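You operate a simulated robot arm through the tools that you are given. There is no shell and no other tool.

Carry out the task below with a simulated two-armed robot. There is one attempt and no reset: what you move stays moved.

JOB
Shut the door, then drop the latch, shoot the bolt and turn the key.

Only the result counts: the job must be done as asked and must still hold three seconds after the hand-in. Knocking over, shifting, dropping, spilling or breaking anything else fails it.

ROBOT AND FRAMES
Two 7-joint arms with two-finger grippers on one trunk that stands fixed in place. Base frame: the origin is at the foot of the trunk, x ahead of it, y to its left, z up. Readings come in mm, rad, newtons and seconds.
The left shoulder is at [60, 123, 995], the right one opposite. With the tool pointing down near the work surface each hand reaches from about 120 to 680 mm from the base axis, measured 20 degrees to its own side. Payload 1.47 kg a hand.
The TCP of each hand is the grasp point between the finger pads, 16 mm short of the fingertips. In the tool frame z runs along the fingers and y along their closing line. Largest opening 87 mm; the body of the gripper starts 55 mm behind the TCP.
Orientation is that of the tool frame in the base frame, as a unit quaternion [w, x, y, z]. With the fingers straight down and closing along the base's y, the tool's x points along the base's -x, its y along +y and its z along -z.

CONTROLS
- The arms move only by the tool apply_moves. It takes "left_motion", "right_motion" or both (then of equal length, played together; a hand with none holds still); each is a list of rows, each an object (a shift or turn left out is 0, a gripper value left out holds the last) with "jaw": the opening, from 0 (shut) to 1 (fully open); "slide": the shift along the tool's x, y, z in units of 150 mm (1.0 is 150 mm), a list of three; "rotation": the turn, a rotation vector about the tool's x, y, z in units of 60 degrees (1.0 is 60 degrees), a list of three. In form: [{"jaw": jaw, "slide": [x, y, z], "rotation": [wx, wy, wz]}, ...]. A call has 1 to 20 rows; each row is the pose to reach, as a shift and turn from the pose commanded when the call began, along the tool's axes at that moment. A call with a number of a shift or a turn outside -1 to 1 is refused whole. Rows are played at 5 a second. More than 50 mm and 0.15 rad between two rows, or a gripper value outside its range, and nothing of the call is played. Where a pose cannot be reached the arm comes as near as it can. A force on the tool above 50 N (or 10 N above the force at the start of the call, whichever is more), or a blocked arm, ends the call early, and 0.2 s more pass. The fingers move at their own pace (about 153 mm/s each) and stop on an object; they squeeze with about 28 N. The grip force told is the motor's: it shows also when the fingers shut on nothing. Time passes only in rows, and 0.2 s behind the last, so rows that repeat a pose let the fingers close. It gives the time, the measured TCP pose, the force on the tool (base axes), the opening and the grip force at its end, in the units of the frame above (readings bear some noise), with the torque about the TCP (base axes, N m) and any sound that the robot's microphone picked up, and new pictures: "pictures" is both (left out), scene, wrist or none (wrist: the cameras of the hands that moved).
- Cameras (640 x 400 px; columns grow to the right, rows downward): "scene" is now at [100, -7.5, 1562.9]; the picture's right is [0.07, -1.00, 0.00], its down [-0.59, -0.04, -0.81] and it looks along [0.81, 0.05, -0.59] (base axes); focal length 232 px, centre (320, 200). "left" rides on the left gripper at [73, -12, -90] in its tool frame; the picture's right is [0.16, 0.99, 0.00], its down [-0.72, 0.12, -0.68] and it looks along [-0.67, 0.11, 0.73] (tool axes); focal length 247 px, centre (320, 200). "right" rides on the right gripper at [73, 12, -90] in its tool frame; the picture's right is [-0.16, 0.99, 0.00], its down [-0.72, -0.12, -0.68] and it looks along [-0.67, -0.11, 0.73] (tool axes); focal length 247 px, centre (320, 200). There is no depth. A picture from a camera that has moved, and an enlarged one, comes with that camera's place and axes in the base frame and with its lens. The place of the scene camera against the robot may be out by one fixed shift of up to 18 mm in any direction.
- move_column(by): slides the trunk up (or, below 0, down) by that many mm; the arms and the scene camera ride with it, the base frame stays. It gives what a move gives, with no picture.
- turn_head(pan, tilt): turns the head with the scene camera to pan (to the left, within 2.094 rad either way) and tilt (down, from -0.506 to 1.204), counted from straight ahead of the robot. It gives what a move gives, and a new picture of the scene camera.
- enlarge(camera, box): a new picture of the part [left, top, right, bottom] of that camera's present view, enlarged. The clock stands still meanwhile.
- job_done(): hands the job in; it is judged then, once.

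Places have to be worked out from the pictures, the camera data and where the tool is seen. Open the grippers and draw the arms clear of the work before you hand the job in, unless the task says otherwise.

The tools are called after "Emit:" by a JSON object that holds its "fn" and its "kwargs". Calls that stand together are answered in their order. apply_moves: Moves the arms, as the interface text tells. Its arguments: {"type":"object","properties":{"left_motion":{"type":"array"},"right_motion":{"type":"array"},"pictures":{"type":"string","enum":["both","scene","wrist","none"]}},"required":[]} The other tools are called the same way: move_column (by) slides the trunk up or down; turn_head (pan, tilt) turns the head that bears the scene camera; enlarge (camera, box) takes an enlarged picture of a part of a camera's view; job_done () hands the job in.

At the start:

```text
clock: 0.0
left_ee_pos: [447.2, 224.2, 1432.0]
left_ee_rot: [0.0, 0.0, 1.0, 0.0]
left_contact_force: [-0.3, -0.4, 0.7]
left_moment: [-0.02, 0.01, -0.01]
left_width: 87.1
left_gripper_force: 0.0
right_ee_pos: [437.5, -157.7, 1405.3]
right_ee_rot: [0.0, 0.0, 1.0, 0.0]
right_contact_force: [0.1, 0.3, 0.3]
right_moment: [0.02, -0.01, 0.0]
right_width: 87.0
right_gripper_force: 0.1
trunk travel left (down, up): [-150.0, 80.0]
head pan, tilt: [0.066, 0.632]
```

scene: 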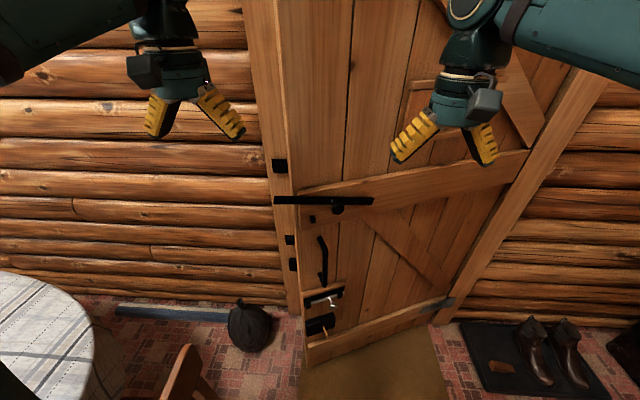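
right: 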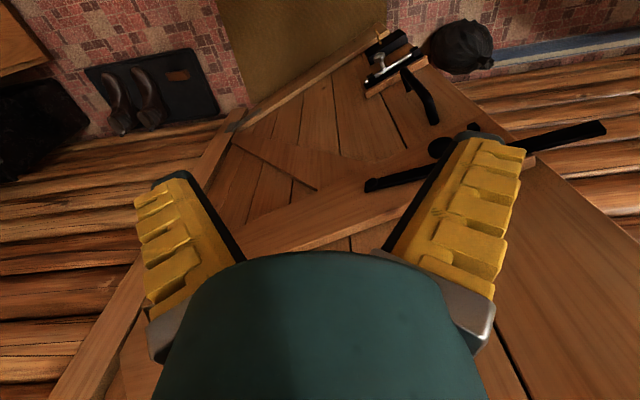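
left: 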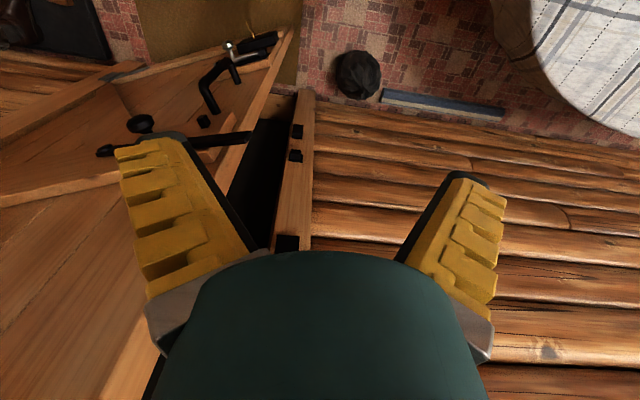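

I'll look closer at the door's hardware before moving anything: latch bar, pull handle, bolt, and lock with key appear along the door's left (free) edge.

Emit:
{"fn": "enlarge", "kwargs": {"camera": "scene", "box": [240, 140, 400, 240]}}

Emit:
{"fn": "enlarge", "kwargs": {"camera": "scene", "box": [260, 220, 420, 380]}}

Emit:
{"fn": "enlarge", "kwargs": {"camera": "left", "box": [90, 20, 330, 260]}}

Emit:
{"fn": "enlarge", "kwargs": {"camera": "right", "box": [330, 10, 630, 210]}}

```text
4.00 times, centred on (320, 190) of scene
camera zoom: at [100.0, -7.5, 1562.9], right [0.07, -1.0, 0.0], down [-0.59, -0.04, -0.81], along [0.81, 0.05, -0.59], focal length 928 px, centre (320, 240)
```

zoom: 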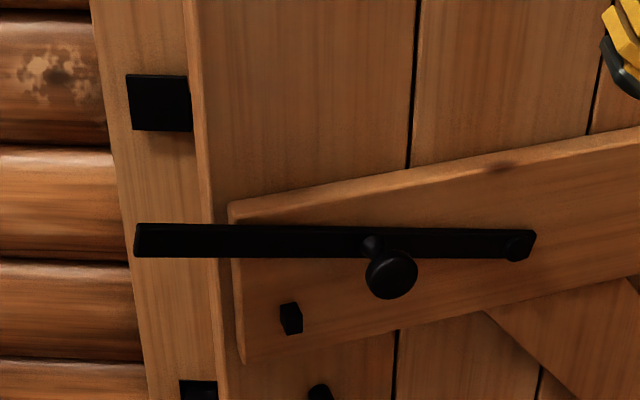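

```text
2.50 times, centred on (340, 300) of scene
camera zoom: at [100.0, -7.5, 1562.9], right [0.07, -1.0, 0.0], down [-0.59, -0.04, -0.81], along [0.81, 0.05, -0.59], focal length 580 px, centre (270, -50)
```

zoom: 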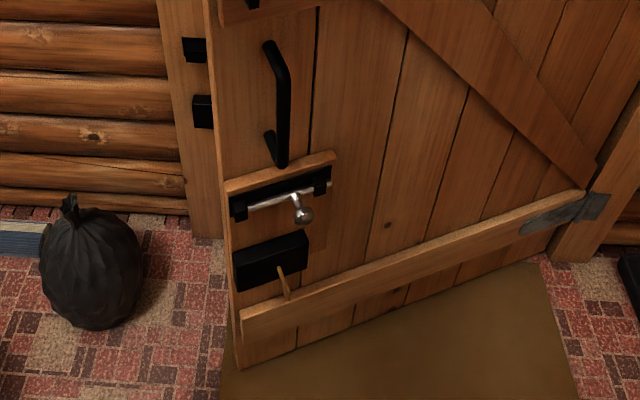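

```text
1.67 times, centred on (210, 140) of left
camera zoom: at [373.7, 211.5, 1521.5], right [-0.16, 0.99, 0.0], down [0.72, 0.12, 0.68], along [0.67, 0.11, -0.73], focal length 412 px, centre (503, 300)
```

zoom: 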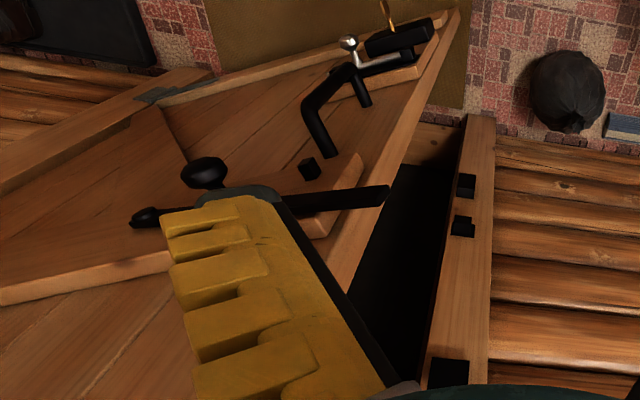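

```text
2.00 times, centred on (480, 110) of right
camera zoom: at [363.6, -146.5, 1494.2], right [0.16, 0.99, 0.0], down [0.72, -0.12, 0.68], along [0.67, -0.11, -0.73], focal length 494 px, centre (0, 380)
```

zoom: 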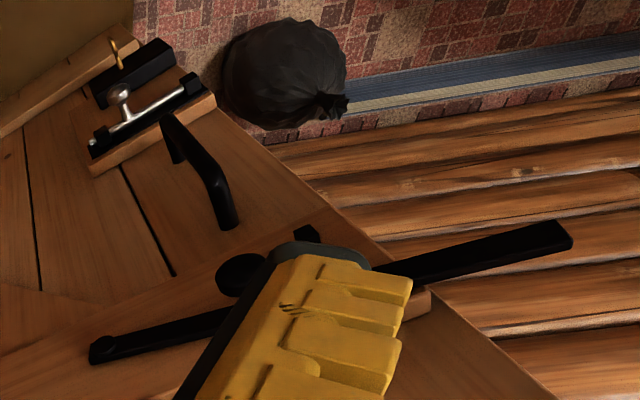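

The door stands about 21° open toward the robot, hinged at right (around x=900, y=-670). The free edge is near x≈590, y≈110, the latch bar is at z≈1200, the bolt at z≈745 and the lock at z≈570. I'll turn the head to see the obstacles at left and below before I move.

Emit:
{"fn": "turn_head", "kwargs": {"pan": 0.5, "tilt": 1.0}}

Emit:
{"fn": "turn_head", "kwargs": {"pan": 0.0, "tilt": 0.9}}

```text
clock: 0.9
left_ee_pos: [446.0, 222.0, 1431.4]
left_ee_rot: [0.0, 0.0, 1.0, 0.0]
left_contact_force: [0.3, 0.3, -0.5]
left_moment: [0.02, 0.0, 0.0]
left_width: 87.1
left_gripper_force: 0.0
right_ee_pos: [437.5, -156.7, 1406.8]
right_ee_rot: [0.0, 0.0, 1.0, 0.0]
right_contact_force: [-0.1, -0.3, 0.0]
right_moment: [0.0, 0.05, 0.01]
right_width: 86.9
right_gripper_force: 0.0
trunk travel left (down, up): [-150.0, 80.0]
head pan, tilt: [0.499, 1.0]
camera scene: at [74.0, 20.1, 1533.7], right [0.48, -0.88, 0.0], down [-0.74, -0.4, -0.54], along [0.47, 0.26, -0.84], focal length 232 px, centre (320, 200)
```

scene: 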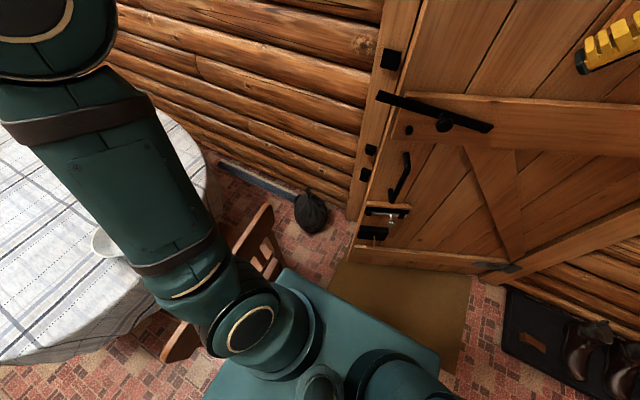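

```text
clock: 1.8
left_ee_pos: [446.8, 223.8, 1433.0]
left_ee_rot: [0.001, 0.0, 1.0, 0.001]
left_contact_force: [-0.2, 0.1, 0.0]
left_moment: [0.02, 0.02, 0.01]
left_width: 86.9
left_gripper_force: 0.3
right_ee_pos: [436.9, -157.2, 1406.4]
right_ee_rot: [0.0, 0.0, 1.0, 0.0]
right_contact_force: [0.5, 0.7, 0.5]
right_moment: [-0.01, -0.01, 0.0]
right_width: 87.0
right_gripper_force: 0.0
trunk travel left (down, up): [-150.0, 80.0]
head pan, tilt: [0.0, 0.901]
camera scene: at [88.3, -13.2, 1540.9], right [0.0, -1.0, 0.0], down [-0.78, 0.0, -0.62], along [0.62, 0.0, -0.78], focal length 232 px, centre (320, 200)
```

scene: 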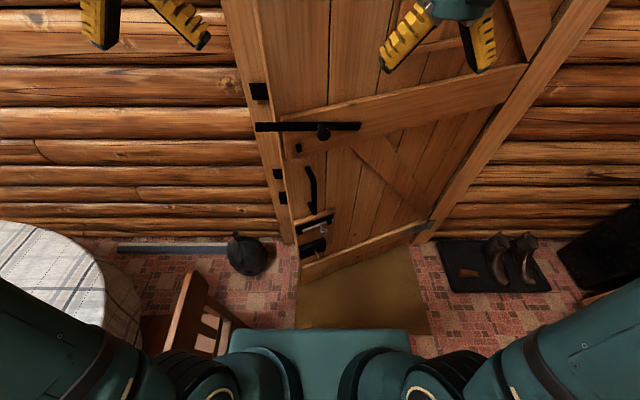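

The table and chair are on the left and the right side is clear, so I'll mainly use the right arm. I'll start turning the right gripper to point forward (−60° about tool y) while lowering it in free space.

Emit:
{"fn": "apply_moves", "kwargs": {"right_motion": [{"jaw": 0, "slide": [0.02, 0.05, 0.14], "rotation": [0, -0.14, 0]}, {"slide": [0.05, 0.1, 0.28], "rotation": [0, -0.28, 0]}, {"slide": [0.08, 0.15, 0.42], "rotation": [0, -0.42, 0]}, {"slide": [0.1, 0.2, 0.56], "rotation": [0, -0.56, 0]}, {"slide": [0.1, 0.25, 0.7], "rotation": [0, -0.7, 0]}, {"slide": [0.1, 0.3, 0.84], "rotation": [0, -0.84, 0]}, {"slide": [0.1, 0.35, 0.98], "rotation": [0, -0.98, 0]}]}}

```text
clock: 3.4
left_ee_pos: [445.9, 223.8, 1431.9]
left_ee_rot: [0.001, 0.0, 1.0, 0.0]
left_contact_force: [0.3, 0.6, 0.2]
left_moment: [0.02, 0.0, 0.02]
left_width: 86.9
left_gripper_force: 0.1
right_ee_pos: [422.6, -103.8, 1256.9]
right_ee_rot: [0.49, -0.001, 0.872, 0.001]
right_contact_force: [0.4, -0.2, 0.3]
right_moment: [0.01, 0.01, -0.01]
right_width: 0.1
right_gripper_force: 28.0
trunk travel left (down, up): [-150.0, 80.0]
head pan, tilt: [0.0, 0.901]
camera scene: at [88.8, -13.2, 1540.9], right [0.0, -1.0, 0.0], down [-0.78, 0.0, -0.62], along [0.62, 0.0, -0.78], focal length 232 px, centre (320, 200)
camera right: at [308.3, -93.4, 1240.1], right [0.08, 0.99, 0.14], down [-0.21, -0.12, 0.97], along [0.98, -0.11, 0.19], focal length 247 px, centre (320, 200)
```

scene: 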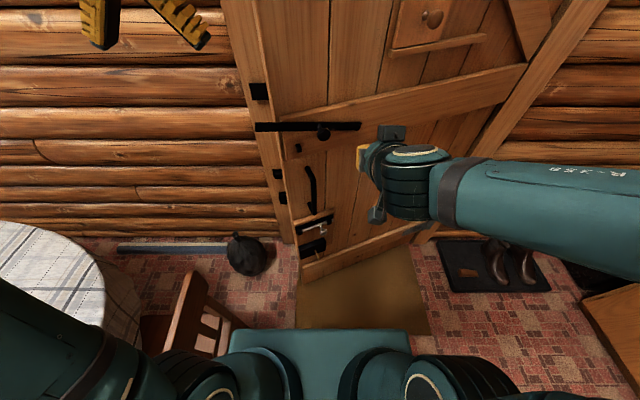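
right: 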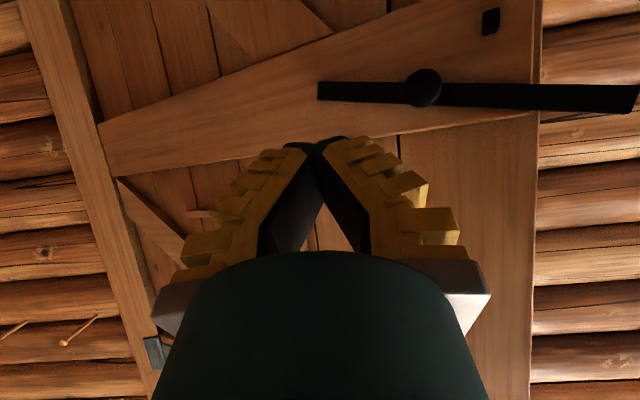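

The motion works cleanly. I'll finish turning the right gripper to horizontal and lower it to about [465, -34, 1057], still well short of the door face (x≈650 there).

Emit:
{"fn": "apply_moves", "kwargs": {"right_motion": [{"jaw": 0, "slide": [0.2, 0.093, 0.184], "rotation": [0, -0.104, 0]}, {"slide": [0.4, 0.187, 0.368], "rotation": [0, -0.208, 0]}, {"slide": [0.6, 0.28, 0.552], "rotation": [0, -0.312, 0]}, {"slide": [0.8, 0.374, 0.736], "rotation": [0, -0.416, 0]}, {"slide": [1.0, 0.467, 0.92], "rotation": [0, -0.52, 0]}]}}

Emit:
{"fn": "turn_head", "kwargs": {"pan": 0.066, "tilt": 0.7}}

```text
clock: 4.6
left_ee_pos: [448.4, 223.9, 1431.4]
left_ee_rot: [-0.001, 0.0, 1.0, 0.0]
left_contact_force: [0.0, -1.0, 0.5]
left_moment: [-0.02, 0.01, 0.04]
left_width: 86.9
left_gripper_force: 0.0
right_ee_pos: [466.3, -34.9, 1058.9]
right_ee_rot: [0.708, 0.001, 0.707, 0.001]
right_contact_force: [0.2, 1.2, -0.4]
right_moment: [0.04, -0.01, 0.04]
right_width: 0.0
right_gripper_force: 27.4
right hand out of reach, approached as far as the arm can: row 1, 2, 3, 4
trunk travel left (down, up): [-150.0, 80.0]
head pan, tilt: [0.0, 0.901]
camera scene: at [89.2, -13.1, 1540.8], right [0.0, -1.0, 0.0], down [-0.78, 0.0, -0.62], along [0.62, 0.0, -0.78], focal length 232 px, centre (320, 200)
camera right: at [376.7, -23.4, 985.7], right [0.0, 0.99, 0.16], down [-0.68, -0.12, 0.72], along [0.73, -0.11, 0.67], focal length 247 px, centre (320, 200)
```

scene: 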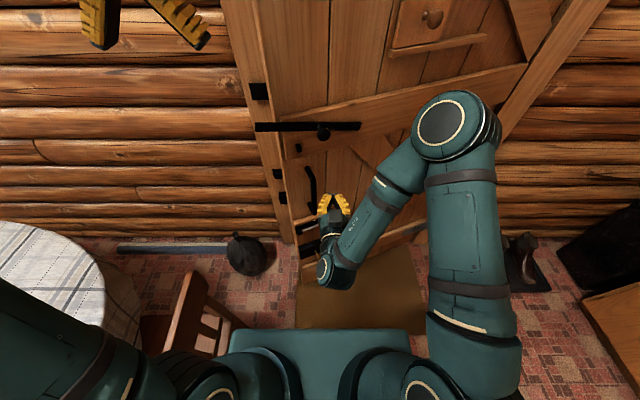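
right: 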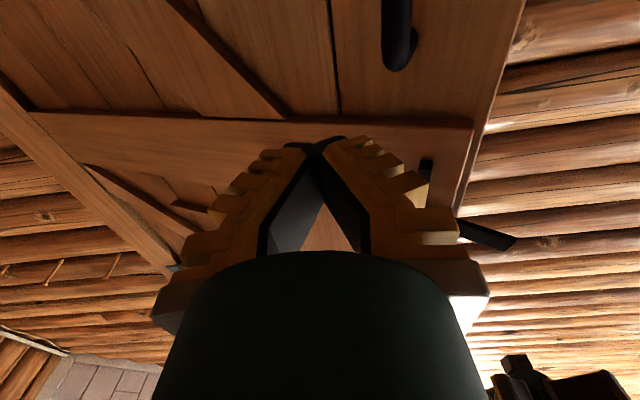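

```text
clock: 5.3
left_ee_pos: [447.8, 224.8, 1431.3]
left_ee_rot: [0.001, 0.0, 1.0, 0.0]
left_contact_force: [-0.7, 0.1, -0.5]
left_moment: [0.0, -0.02, -0.02]
left_width: 87.1
left_gripper_force: 0.1
right_ee_pos: [465.9, -34.8, 1061.1]
right_ee_rot: [0.707, 0.0, 0.707, 0.001]
right_contact_force: [-0.2, 0.0, 0.0]
right_moment: [0.01, -0.02, -0.01]
right_width: 0.1
right_gripper_force: 27.7
trunk travel left (down, up): [-150.0, 80.0]
head pan, tilt: [0.066, 0.7]
camera scene: at [97.7, -7.5, 1557.0], right [0.07, -1.0, 0.0], down [-0.64, -0.04, -0.76], along [0.76, 0.05, -0.64], focal length 232 px, centre (320, 200)
```

scene: 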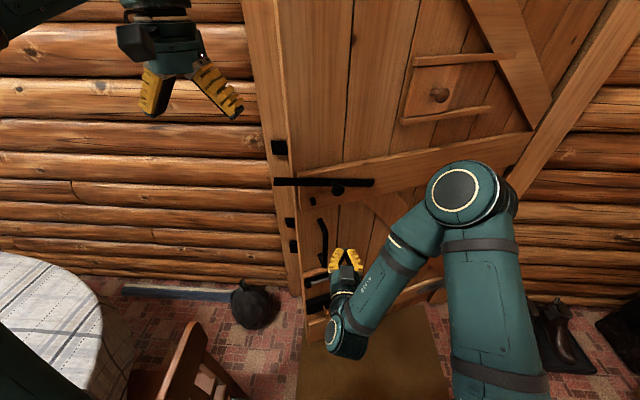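

The right hand now points forward at z≈1060 with the elbow up and clear of the door. I'll advance toward the door face, to the right of the pull handle, ready to push.

Emit:
{"fn": "apply_moves", "kwargs": {"right_motion": [{"jaw": 0, "slide": [0, 0.02, 0.2]}, {"slide": [0, 0.04, 0.4]}, {"slide": [0, 0.06, 0.6]}, {"slide": [0, 0.08, 0.8]}, {"slide": [0, 0.1, 0.9]}]}}

```text
clock: 6.5
left_ee_pos: [445.9, 222.7, 1431.7]
left_ee_rot: [0.0, 0.0, 1.0, 0.0]
left_contact_force: [-0.3, -0.1, 0.7]
left_moment: [-0.02, 0.0, 0.02]
left_width: 87.0
left_gripper_force: 0.0
right_ee_pos: [599.6, -19.7, 1057.4]
right_ee_rot: [0.707, 0.0, 0.707, 0.0]
right_contact_force: [-0.4, 0.8, -0.4]
right_moment: [0.0, 0.02, 0.02]
right_width: 0.0
right_gripper_force: 27.9
trunk travel left (down, up): [-150.0, 80.0]
head pan, tilt: [0.066, 0.7]
camera scene: at [98.0, -7.5, 1557.0], right [0.07, -1.0, 0.0], down [-0.64, -0.04, -0.76], along [0.76, 0.05, -0.64], focal length 232 px, centre (320, 200)
camera right: at [509.0, -8.8, 984.5], right [0.0, 0.99, 0.16], down [-0.68, -0.12, 0.72], along [0.73, -0.11, 0.67], focal length 247 px, centre (320, 200)
```

scene: 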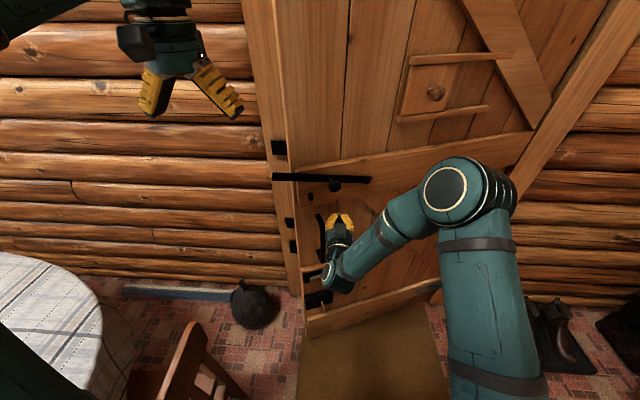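
right: 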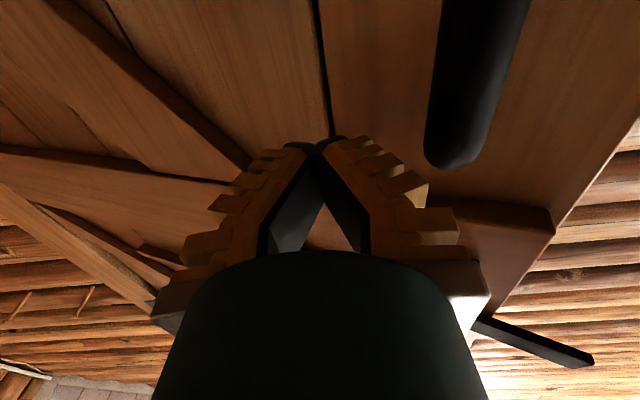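

The fingertips are just short of the planks, right of the handle and below the batten. I'll push forward gently along the door's arc.

Emit:
{"fn": "apply_moves", "kwargs": {"right_motion": [{"jaw": 0, "slide": [0, 0.03, 0.13]}, {"slide": [0, 0.06, 0.26]}, {"slide": [0, 0.1, 0.4]}, {"slide": [0, 0.13, 0.55]}, {"slide": [0, 0.16, 0.7]}, {"slide": [0, 0.19, 0.85]}, {"slide": [0, 0.21, 1.0]}]}}

```text
clock: 8.2
left_ee_pos: [446.3, 223.0, 1432.1]
left_ee_rot: [0.0, 0.001, 1.0, 0.0]
left_contact_force: [-1.1, 0.6, 0.7]
left_moment: [0.0, 0.03, 0.0]
left_width: 87.1
left_gripper_force: 0.0
right_ee_pos: [749.6, 8.0, 1059.1]
right_ee_rot: [0.707, 0.0, 0.707, 0.0]
right_contact_force: [0.9, 0.5, -0.4]
right_moment: [0.02, 0.01, 0.0]
right_width: 0.0
right_gripper_force: 28.1
trunk travel left (down, up): [-150.0, 80.0]
head pan, tilt: [0.066, 0.7]
camera scene: at [97.9, -7.7, 1557.0], right [0.07, -1.0, 0.0], down [-0.64, -0.04, -0.76], along [0.76, 0.05, -0.64], focal length 232 px, centre (320, 200)
camera right: at [658.6, 19.5, 984.4], right [0.0, 0.99, 0.16], down [-0.68, -0.12, 0.72], along [0.73, -0.11, 0.67], focal length 247 px, centre (320, 200)
```

scene: 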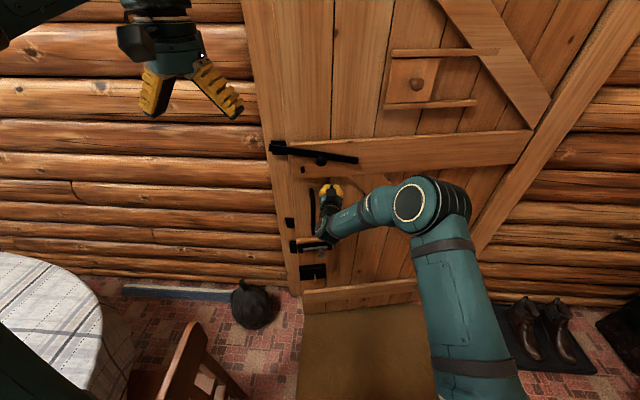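
right: 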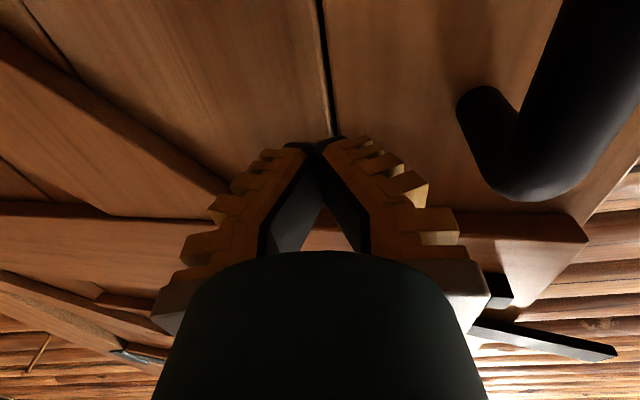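

The door swings freely with almost no force. I'll check whether the raised latch bar will clear the catch on the jamb.

Emit:
{"fn": "enlarge", "kwargs": {"camera": "scene", "box": [250, 120, 378, 200]}}

Emit:
{"fn": "enlarge", "kwargs": {"camera": "scene", "box": [264, 170, 392, 290]}}

```text
5.00 times, centred on (314, 160) of scene
camera zoom: at [97.9, -7.7, 1557.0], right [0.07, -1.0, 0.0], down [-0.64, -0.04, -0.76], along [0.76, 0.05, -0.64], focal length 1159 px, centre (350, 400)
```

zoom: 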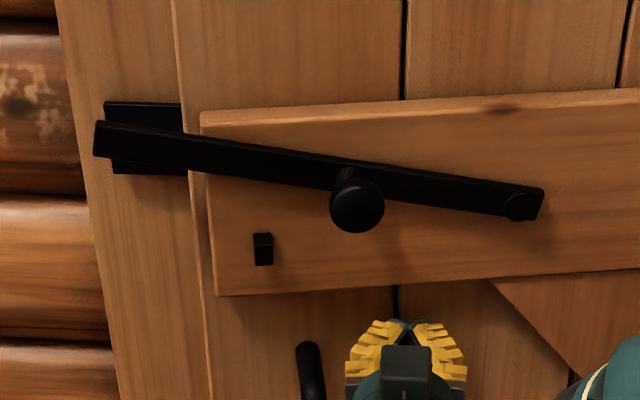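

```text
3.33 times, centred on (328, 230) of scene
camera zoom: at [97.9, -7.7, 1557.0], right [0.07, -1.0, 0.0], down [-0.64, -0.04, -0.76], along [0.76, 0.05, -0.64], focal length 773 px, centre (293, 100)
```

zoom: 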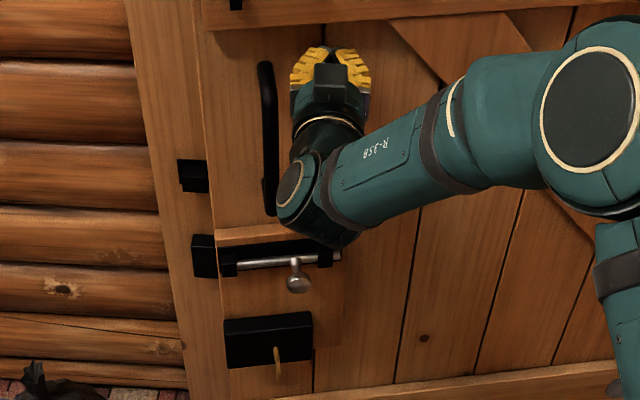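

The bar is raised well above horizontal and should ride over the catch. I'll continue pushing toward closed, slower at the end.

Emit:
{"fn": "apply_moves", "kwargs": {"right_motion": [{"jaw": 0, "slide": [0, 0.02, 0.13]}, {"slide": [0, 0.04, 0.26]}, {"slide": [0, 0.06, 0.39]}, {"slide": [0, 0.08, 0.5]}, {"slide": [0, 0.09, 0.6]}, {"slide": [0, 0.1, 0.68]}, {"slide": [0, 0.11, 0.76]}]}}

```text
clock: 9.8
left_ee_pos: [447.0, 223.3, 1431.4]
left_ee_rot: [0.0, 0.0, 1.0, 0.0]
left_contact_force: [0.4, -0.1, 0.1]
left_moment: [0.01, 0.04, 0.0]
left_width: 87.1
left_gripper_force: 0.0
right_ee_pos: [862.5, 26.8, 1058.4]
right_ee_rot: [0.707, 0.0, 0.707, 0.0]
right_contact_force: [-0.5, -0.3, 0.4]
right_moment: [0.02, -0.03, 0.02]
right_width: 0.2
right_gripper_force: 27.8
trunk travel left (down, up): [-150.0, 80.0]
head pan, tilt: [0.066, 0.7]
camera scene: at [97.8, -7.6, 1557.1], right [0.07, -1.0, 0.0], down [-0.64, -0.04, -0.76], along [0.76, 0.05, -0.64], focal length 232 px, centre (320, 200)
camera right: at [772.1, 38.2, 984.3], right [0.0, 0.99, 0.16], down [-0.68, -0.12, 0.72], along [0.73, -0.11, 0.67], focal length 247 px, centre (320, 200)
```

scene: 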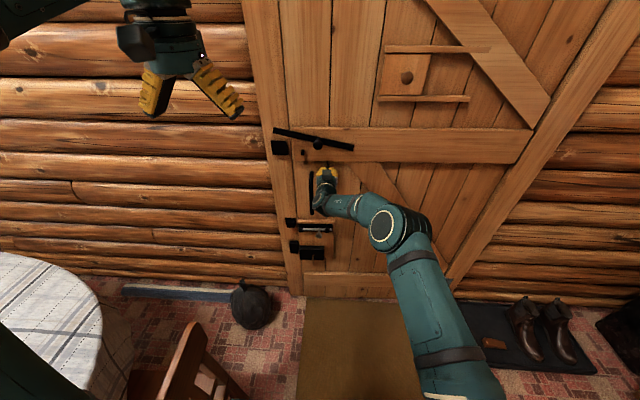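
right: 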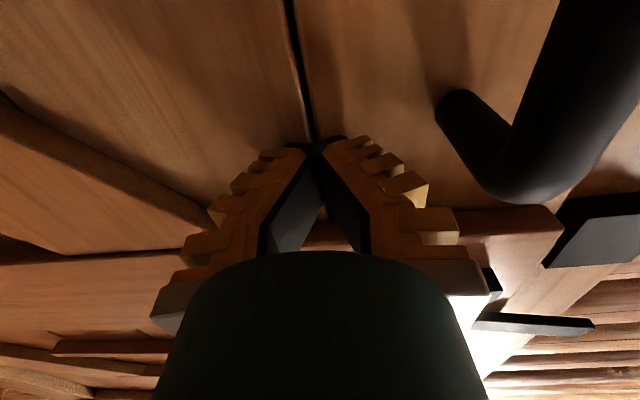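

The door is nearly home and the bar has passed above the catch. I'll creep on until the door meets its stop.

Emit:
{"fn": "apply_moves", "kwargs": {"right_motion": [{"jaw": 0, "slide": [0, 0.005, 0.05]}, {"slide": [0, 0.01, 0.1]}, {"slide": [0, 0.01, 0.15]}, {"slide": [0, 0.01, 0.2]}, {"slide": [0, 0.01, 0.25]}, {"slide": [0, 0.01, 0.3]}]}}

```text
clock: 11.2
left_ee_pos: [439.1, 221.1, 1433.8]
left_ee_rot: [0.003, 0.0, 1.0, 0.001]
left_contact_force: [0.2, 0.4, -0.4]
left_moment: [0.0, 0.0, 0.01]
left_width: 87.1
left_gripper_force: 0.2
right_ee_pos: [899.7, 30.5, 1058.5]
right_ee_rot: [0.706, 0.0, 0.708, 0.001]
right_contact_force: [-49.6, -10.6, 6.0]
right_moment: [0.1, -0.14, -0.25]
right_width: 5.9
right_gripper_force: 28.5
trunk travel left (down, up): [-150.0, 80.0]
head pan, tilt: [0.066, 0.7]
stopped in row 6 (right hand): the force on the tool passed its limit at 59 N (the readings are from after the stop); the commanded pose is now the measured one
camera scene: at [89.6, -9.3, 1557.7], right [0.07, -1.0, 0.0], down [-0.64, -0.04, -0.77], along [0.77, 0.05, -0.64], focal length 232 px, centre (320, 200)
camera right: at [809.6, 41.4, 984.1], right [0.0, 0.99, 0.16], down [-0.68, -0.12, 0.72], along [0.73, -0.11, 0.67], focal length 247 px, centre (320, 200)
```

scene: 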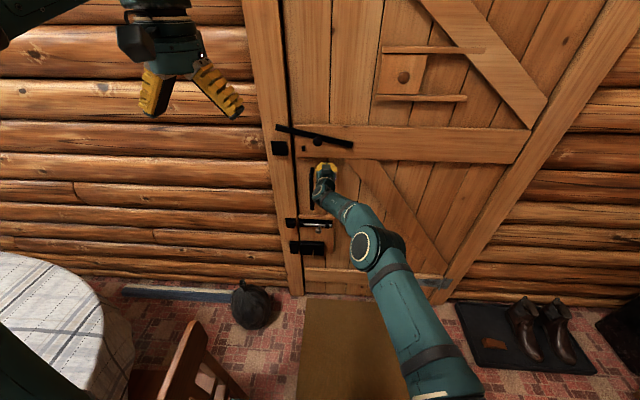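
right: 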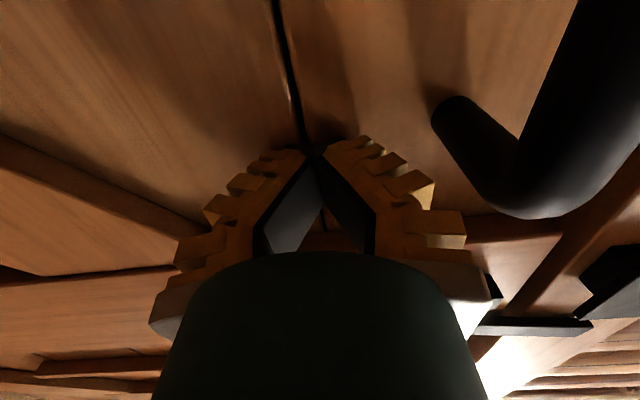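

The door hit its stop with the tip at x≈916. I'll back off about 15 mm and check that it stays shut.

Emit:
{"fn": "apply_moves", "kwargs": {"right_motion": [{"jaw": 0, "slide": [0, 0, -0.05]}, {"slide": [0, 0, -0.1]}, {"slide": [0, 0, -0.1]}]}}

Emit:
{"fn": "enlarge", "kwargs": {"camera": "scene", "box": [250, 100, 378, 180]}}

Emit:
{"fn": "enlarge", "kwargs": {"camera": "scene", "box": [250, 190, 378, 270]}}

```text
clock: 12.0
left_ee_pos: [447.2, 224.4, 1432.3]
left_ee_rot: [-0.001, 0.001, 1.0, 0.0]
left_contact_force: [1.4, -0.6, -0.8]
left_moment: [-0.02, 0.03, 0.01]
left_width: 87.1
left_gripper_force: 0.1
right_ee_pos: [890.1, 30.4, 1052.5]
right_ee_rot: [0.704, -0.001, 0.71, 0.0]
right_contact_force: [1.2, 0.0, -0.3]
right_moment: [-0.01, 0.04, 0.02]
right_width: 0.0
right_gripper_force: 27.8
trunk travel left (down, up): [-150.0, 80.0]
head pan, tilt: [0.066, 0.7]
camera scene: at [98.8, -7.3, 1556.9], right [0.07, -1.0, 0.0], down [-0.64, -0.04, -0.76], along [0.76, 0.05, -0.65], focal length 232 px, centre (320, 200)
camera right: at [799.7, 42.5, 978.6], right [0.0, 0.99, 0.16], down [-0.67, -0.12, 0.73], along [0.74, -0.1, 0.67], focal length 247 px, centre (320, 200)
```

scene: 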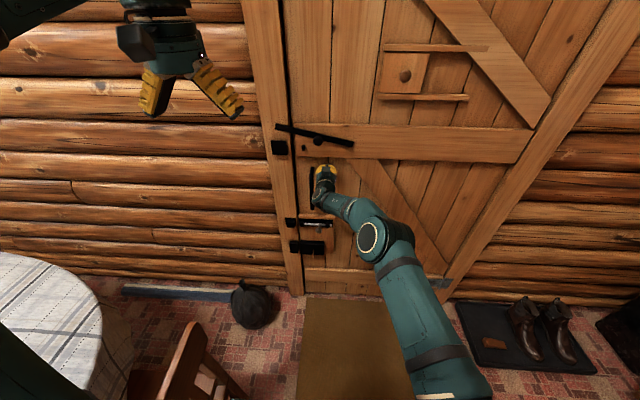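
right: 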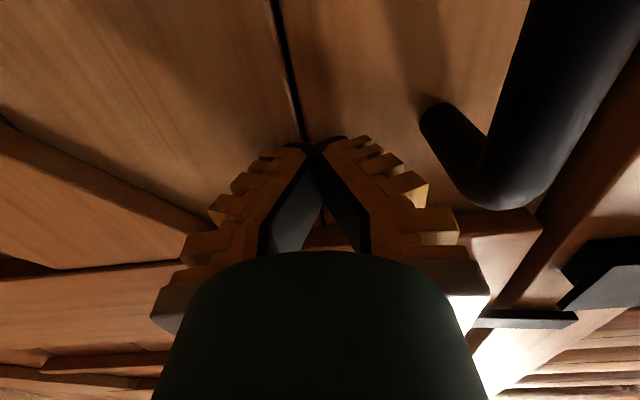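

```text
5.00 times, centred on (314, 140) of scene
camera zoom: at [98.8, -7.3, 1556.9], right [0.07, -1.0, 0.0], down [-0.64, -0.04, -0.76], along [0.76, 0.05, -0.65], focal length 1159 px, centre (350, 500)
```

zoom: 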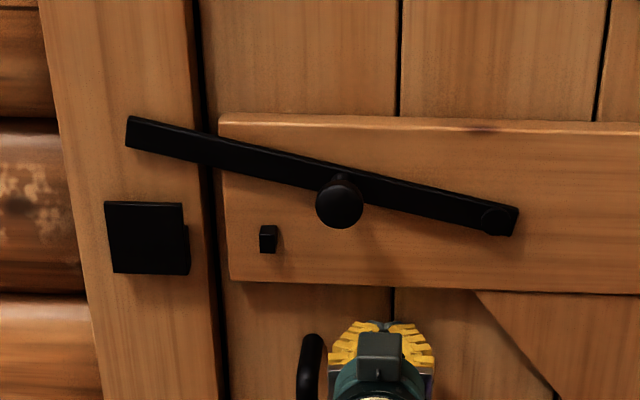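

```text
5.00 times, centred on (314, 230) of scene
camera zoom: at [98.8, -7.3, 1556.9], right [0.07, -1.0, 0.0], down [-0.64, -0.04, -0.76], along [0.76, 0.05, -0.65], focal length 1159 px, centre (350, 50)
```

zoom: 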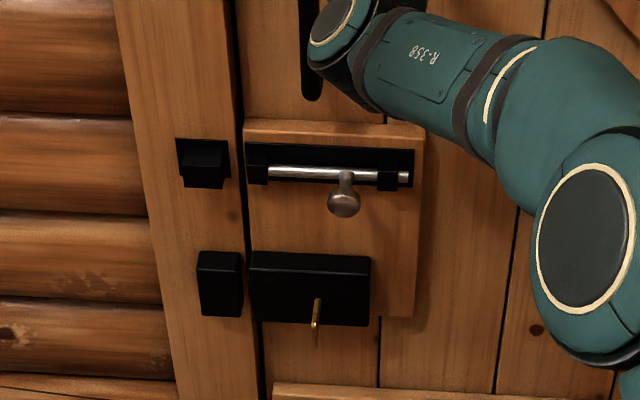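

The door is shut and stays shut (face at x≈916). Triangulating, the latch bar's end is at about [883, 217, 1216] and it pivots near y=-47, z=1168. The catch is an open-top hook at y 177–234 with its top at about z=1181. I'll back the right hand off and raise it to go above the bar.

Emit:
{"fn": "apply_moves", "kwargs": {"right_motion": [{"jaw": 0, "slide": [0, 0, -0.3]}, {"slide": [0, 0, -0.6]}, {"slide": [0, 0, -0.87]}, {"slide": [-0.3, 0, -0.87]}, {"slide": [-0.6, 0.1, -0.87]}, {"slide": [-0.8, 0.3, -0.87]}, {"slide": [-1.0, 0.5, -0.87]}, {"slide": [-1.0, 0.63, -0.87]}]}}

```text
clock: 13.8
left_ee_pos: [446.4, 223.9, 1431.2]
left_ee_rot: [0.0, 0.0, 1.0, 0.0]
left_contact_force: [0.3, 0.9, -0.5]
left_moment: [0.0, -0.03, 0.0]
left_width: 87.1
left_gripper_force: 0.0
right_ee_pos: [759.6, 128.4, 1203.3]
right_ee_rot: [0.704, -0.001, 0.71, 0.0]
right_contact_force: [0.1, -0.3, -0.1]
right_moment: [0.01, -0.05, -0.03]
right_width: 0.0
right_gripper_force: 27.7
trunk travel left (down, up): [-150.0, 80.0]
head pan, tilt: [0.066, 0.7]
camera scene: at [98.4, -7.1, 1557.0], right [0.07, -1.0, 0.0], down [-0.64, -0.04, -0.76], along [0.76, 0.05, -0.64], focal length 232 px, centre (320, 200)
camera right: at [668.7, 138.8, 1129.0], right [0.0, 0.99, 0.16], down [-0.67, -0.12, 0.73], along [0.74, -0.11, 0.67], focal length 247 px, centre (320, 200)
```

scene: 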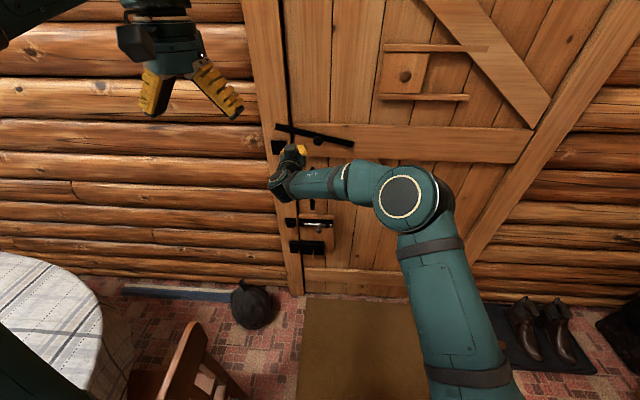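
right: 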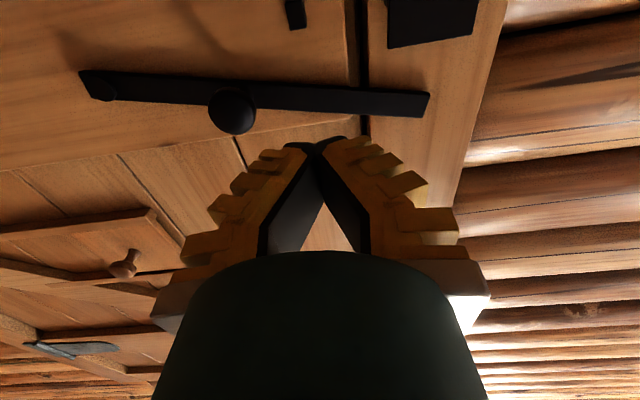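

The right camera confirms the bar and knob (knob centre ≈[850, 61, 1193]). I'll rise above the bar, then advance so the closed fingers hover over it at y≈128.

Emit:
{"fn": "apply_moves", "kwargs": {"right_motion": [{"jaw": 0, "slide": [-0.2, 0, 0]}, {"slide": [-0.4, 0, 0]}, {"slide": [-0.58, 0, 0]}, {"slide": [-0.58, 0, 0.25]}, {"slide": [-0.58, 0, 0.5]}, {"slide": [-0.58, 0, 0.7]}, {"slide": [-0.58, 0, 0.76]}]}}

Emit:
{"fn": "enlarge", "kwargs": {"camera": "scene", "box": [250, 100, 378, 180]}}

```text
clock: 15.4
left_ee_pos: [444.2, 221.9, 1433.3]
left_ee_rot: [0.001, 0.0, 1.0, -0.001]
left_contact_force: [-0.9, 0.5, 1.0]
left_moment: [0.01, -0.02, 0.02]
left_width: 87.0
left_gripper_force: 0.2
right_ee_pos: [865.3, 128.8, 1289.7]
right_ee_rot: [0.705, -0.002, 0.709, 0.001]
right_contact_force: [0.1, -0.1, 1.0]
right_moment: [0.03, 0.06, 0.0]
right_width: 0.0
right_gripper_force: 28.1
right hand out of reach, approached as far as the arm can: row 7
trunk travel left (down, up): [-150.0, 80.0]
head pan, tilt: [0.066, 0.7]
camera scene: at [96.2, -8.3, 1557.2], right [0.07, -1.0, 0.0], down [-0.64, -0.04, -0.77], along [0.76, 0.05, -0.64], focal length 232 px, centre (320, 200)
camera right: at [774.7, 138.4, 1215.3], right [0.0, 0.99, 0.16], down [-0.68, -0.12, 0.73], along [0.74, -0.1, 0.67], focal length 247 px, centre (320, 200)
```

scene: 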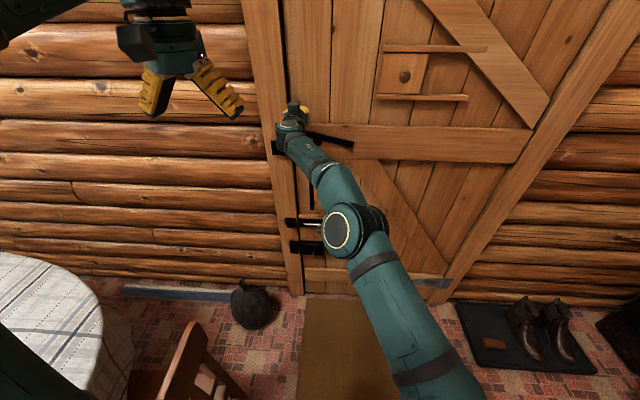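
right: 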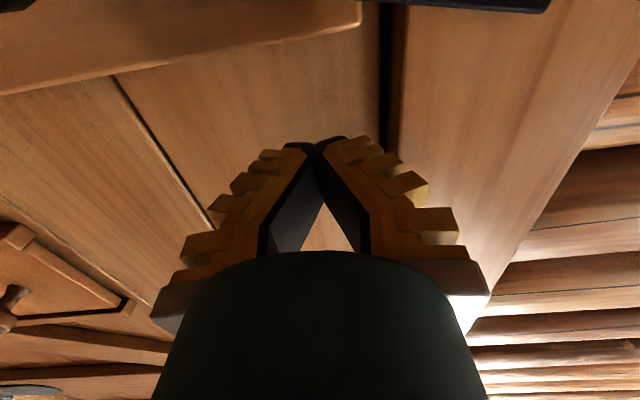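

```text
5.00 times, centred on (314, 140) of scene
camera zoom: at [96.2, -8.3, 1557.2], right [0.07, -1.0, 0.0], down [-0.64, -0.04, -0.77], along [0.76, 0.05, -0.64], focal length 1159 px, centre (350, 500)
```

zoom: 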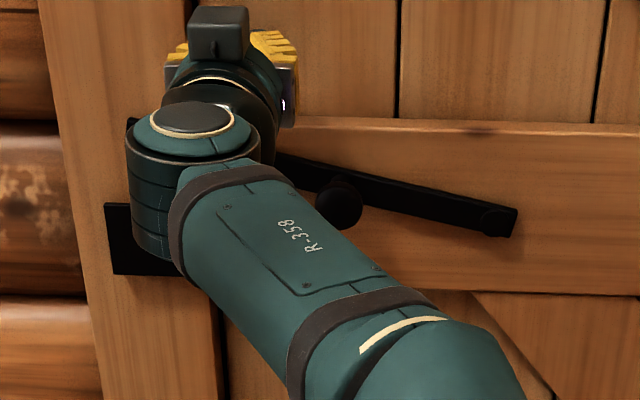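

At this height the arm is at its reach limit with the tip at x≈881, just short of over the bar. Lowering gives more reach, so I'll go down to z≈1250 and advance to x≈876 before pressing.

Emit:
{"fn": "apply_moves", "kwargs": {"right_motion": [{"jaw": 0, "slide": [0.1, 0, -0.02]}, {"slide": [0.2, 0, -0.02]}, {"slide": [0.25, 0, 0.02]}, {"slide": [0.25, 0, 0.04]}]}}

Emit:
{"fn": "enlarge", "kwargs": {"camera": "scene", "box": [250, 100, 378, 180]}}

```text
clock: 16.4
left_ee_pos: [447.4, 224.3, 1432.3]
left_ee_rot: [0.0, -0.001, 1.0, 0.0]
left_contact_force: [-1.7, 0.3, 0.6]
left_moment: [0.0, 0.04, -0.02]
left_width: 87.0
left_gripper_force: 0.1
right_ee_pos: [871.7, 127.4, 1250.1]
right_ee_rot: [0.705, -0.002, 0.71, 0.001]
right_contact_force: [0.4, -0.1, -0.3]
right_moment: [0.0, -0.02, 0.05]
right_width: 0.0
right_gripper_force: 28.3
trunk travel left (down, up): [-150.0, 80.0]
head pan, tilt: [0.066, 0.7]
camera scene: at [97.6, -7.3, 1557.1], right [0.07, -1.0, 0.0], down [-0.64, -0.04, -0.76], along [0.76, 0.05, -0.64], focal length 232 px, centre (320, 200)
camera right: at [781.1, 138.3, 1177.5], right [0.0, 0.99, 0.16], down [-0.67, -0.12, 0.73], along [0.74, -0.1, 0.67], focal length 247 px, centre (320, 200)
```

scene: 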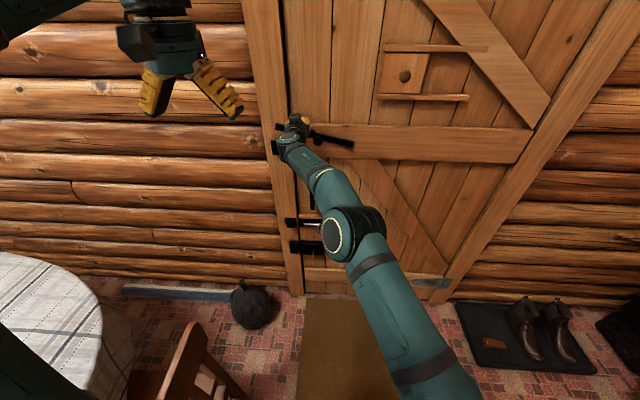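
right: 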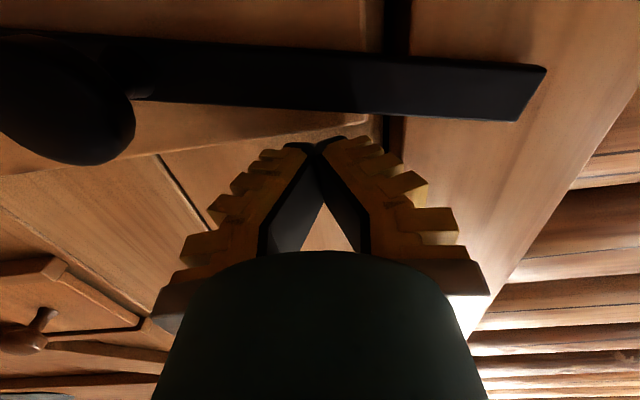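

```text
5.00 times, centred on (314, 140) of scene
camera zoom: at [97.6, -7.3, 1557.1], right [0.07, -1.0, 0.0], down [-0.64, -0.04, -0.76], along [0.76, 0.05, -0.64], focal length 1159 px, centre (350, 500)
```

zoom: 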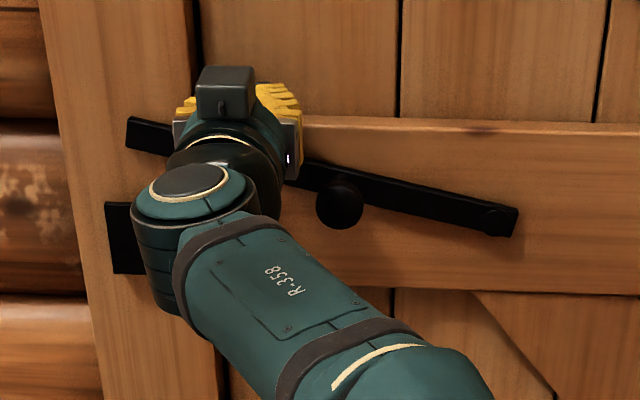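

The fingers are just above the bar, whose top is at z≈1223. I'll nudge forward 4 mm for a better overlap and then press the bar down in small steps.

Emit:
{"fn": "apply_moves", "kwargs": {"right_motion": [{"jaw": 0, "slide": [0, 0, 0.03]}, {"slide": [0.06, 0, 0.03]}, {"slide": [0.12, 0, 0.03]}, {"slide": [0.18, 0, 0.03]}, {"slide": [0.24, 0, 0.03]}, {"slide": [0.29, 0, 0.03]}, {"slide": [0.33, 0, 0.03]}]}}

Emit:
{"fn": "enlarge", "kwargs": {"camera": "scene", "box": [250, 100, 378, 180]}}

```text
clock: 18.0
left_ee_pos: [445.9, 222.5, 1432.0]
left_ee_rot: [0.001, 0.001, 1.0, 0.0]
left_contact_force: [-0.3, 0.3, -0.1]
left_moment: [-0.03, 0.03, -0.07]
left_width: 86.7
left_gripper_force: 0.1
right_ee_pos: [877.4, 128.0, 1201.8]
right_ee_rot: [0.705, -0.001, 0.709, 0.001]
right_contact_force: [-0.6, -0.2, 0.7]
right_moment: [0.01, 0.05, 0.04]
right_width: 0.0
right_gripper_force: 28.4
trunk travel left (down, up): [-150.0, 80.0]
head pan, tilt: [0.066, 0.7]
camera scene: at [97.7, -7.5, 1557.1], right [0.07, -1.0, 0.0], down [-0.64, -0.04, -0.76], along [0.76, 0.05, -0.64], focal length 232 px, centre (320, 200)
camera right: at [785.8, 138.6, 1128.0], right [0.0, 0.99, 0.16], down [-0.67, -0.12, 0.73], along [0.74, -0.11, 0.67], focal length 247 px, centre (320, 200)
```

scene: 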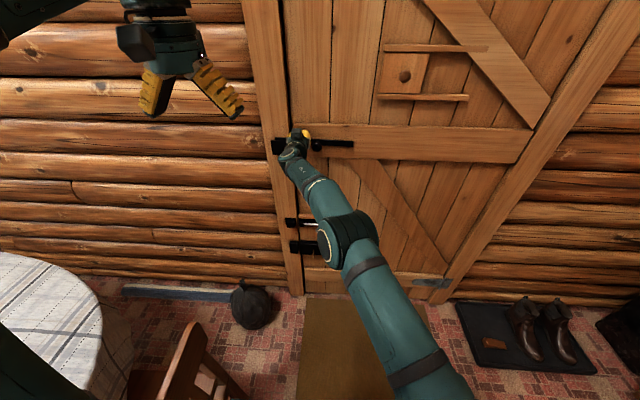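
right: 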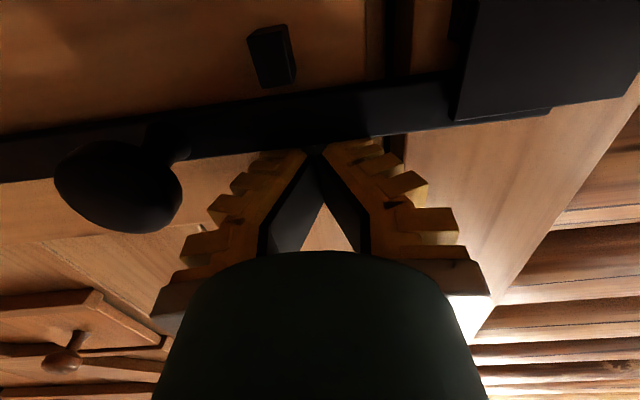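

```text
5.00 times, centred on (314, 140) of scene
camera zoom: at [97.7, -7.5, 1557.1], right [0.07, -1.0, 0.0], down [-0.64, -0.04, -0.76], along [0.76, 0.05, -0.64], focal length 1159 px, centre (350, 500)
```

zoom: 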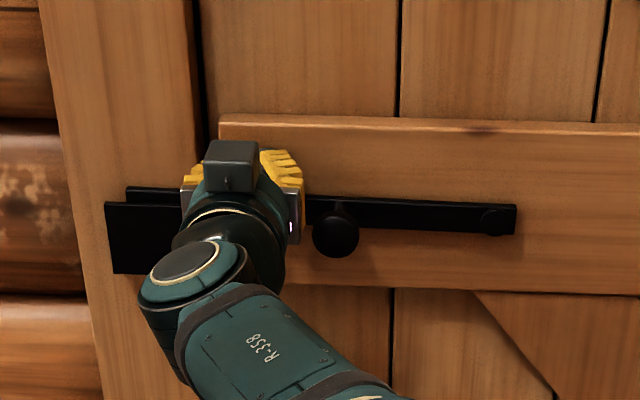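

The bar's end has dropped into the catch but it's still about 2° above level and hasn't reached the peg. I'll press on in small steps until it seats.

Emit:
{"fn": "apply_moves", "kwargs": {"right_motion": [{"jaw": 0, "slide": [0.03, 0, 0]}, {"slide": [0.06, 0, 0]}, {"slide": [0.09, 0, 0]}, {"slide": [0.12, 0, 0]}, {"slide": [0.15, 0, 0]}]}}

Emit:
{"fn": "enlarge", "kwargs": {"camera": "scene", "box": [250, 100, 378, 180]}}

```text
clock: 19.2
left_ee_pos: [440.9, 223.2, 1434.6]
left_ee_rot: [0.002, 0.001, 1.0, 0.0]
left_contact_force: [0.4, -0.7, 0.3]
left_moment: [0.02, -0.04, 0.01]
left_width: 86.7
left_gripper_force: 0.0
right_ee_pos: [871.4, 126.5, 1196.9]
right_ee_rot: [0.712, 0.003, 0.702, 0.001]
right_contact_force: [1.8, 5.0, 44.9]
right_moment: [-0.05, -0.42, 0.09]
right_width: 6.3
right_gripper_force: 28.3
trunk travel left (down, up): [-150.0, 80.0]
head pan, tilt: [0.066, 0.7]
camera scene: at [91.9, -7.6, 1557.7], right [0.07, -1.0, 0.0], down [-0.64, -0.04, -0.77], along [0.77, 0.05, -0.64], focal length 232 px, centre (320, 200)
camera right: at [782.6, 138.0, 1121.1], right [0.0, 0.99, 0.16], down [-0.69, -0.12, 0.71], along [0.72, -0.11, 0.68], focal length 247 px, centre (320, 200)
```

scene: 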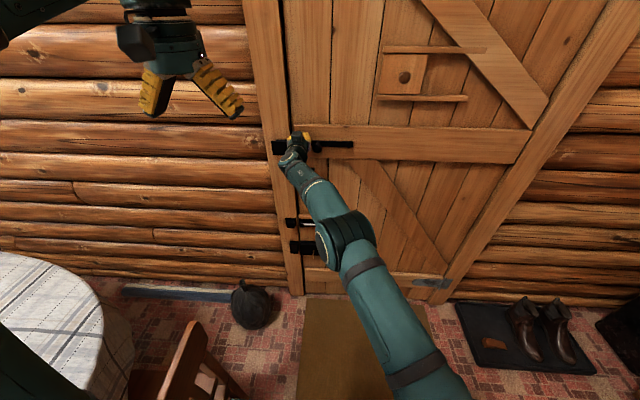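
right: 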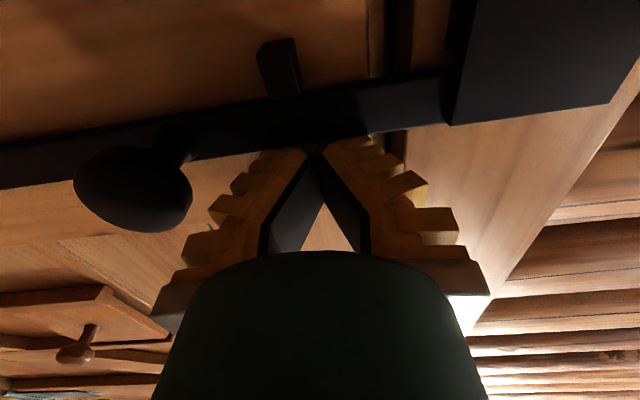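

```text
5.00 times, centred on (314, 140) of scene
camera zoom: at [91.9, -7.6, 1557.7], right [0.07, -1.0, 0.0], down [-0.64, -0.04, -0.77], along [0.77, 0.05, -0.64], focal length 1159 px, centre (350, 500)
```

zoom: 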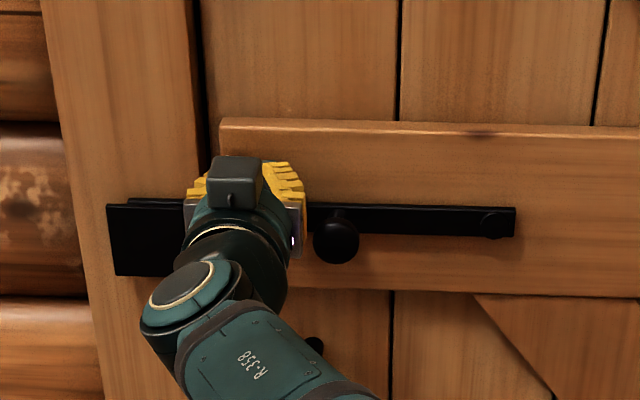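

The bar is seated on its peg (45 N reaction) and lies level behind the catch. I'll lift off it, back away, and check that it stays down.

Emit:
{"fn": "apply_moves", "kwargs": {"right_motion": [{"jaw": 0, "slide": [-0.1, 0, 0]}, {"slide": [-0.2, 0, 0]}, {"slide": [-0.3, 0, -0.2]}, {"slide": [-0.3, -0.05, -0.5]}, {"slide": [-0.3, -0.2, -0.8]}, {"slide": [-0.3, -0.4, -1.0]}, {"slide": [-0.3, -0.7, -1.0]}]}}

Emit:
{"fn": "enlarge", "kwargs": {"camera": "scene", "box": [250, 100, 378, 180]}}

```text
refused: row 5 steps farther than a row can; nothing moved
```

```text
5.00 times, centred on (314, 140) of scene
camera zoom: at [91.9, -7.6, 1557.7], right [0.07, -1.0, 0.0], down [-0.64, -0.04, -0.77], along [0.77, 0.05, -0.64], focal length 1159 px, centre (350, 500)
```

zoom: 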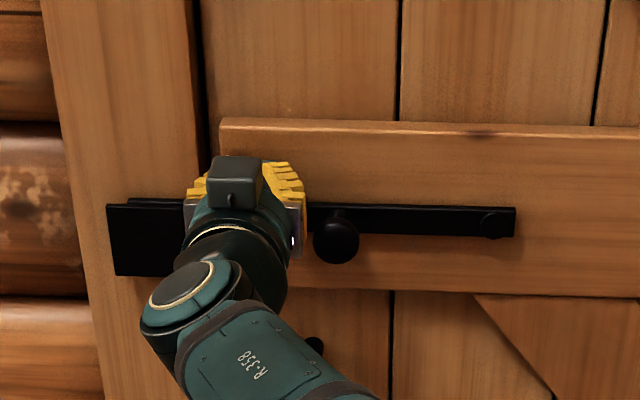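

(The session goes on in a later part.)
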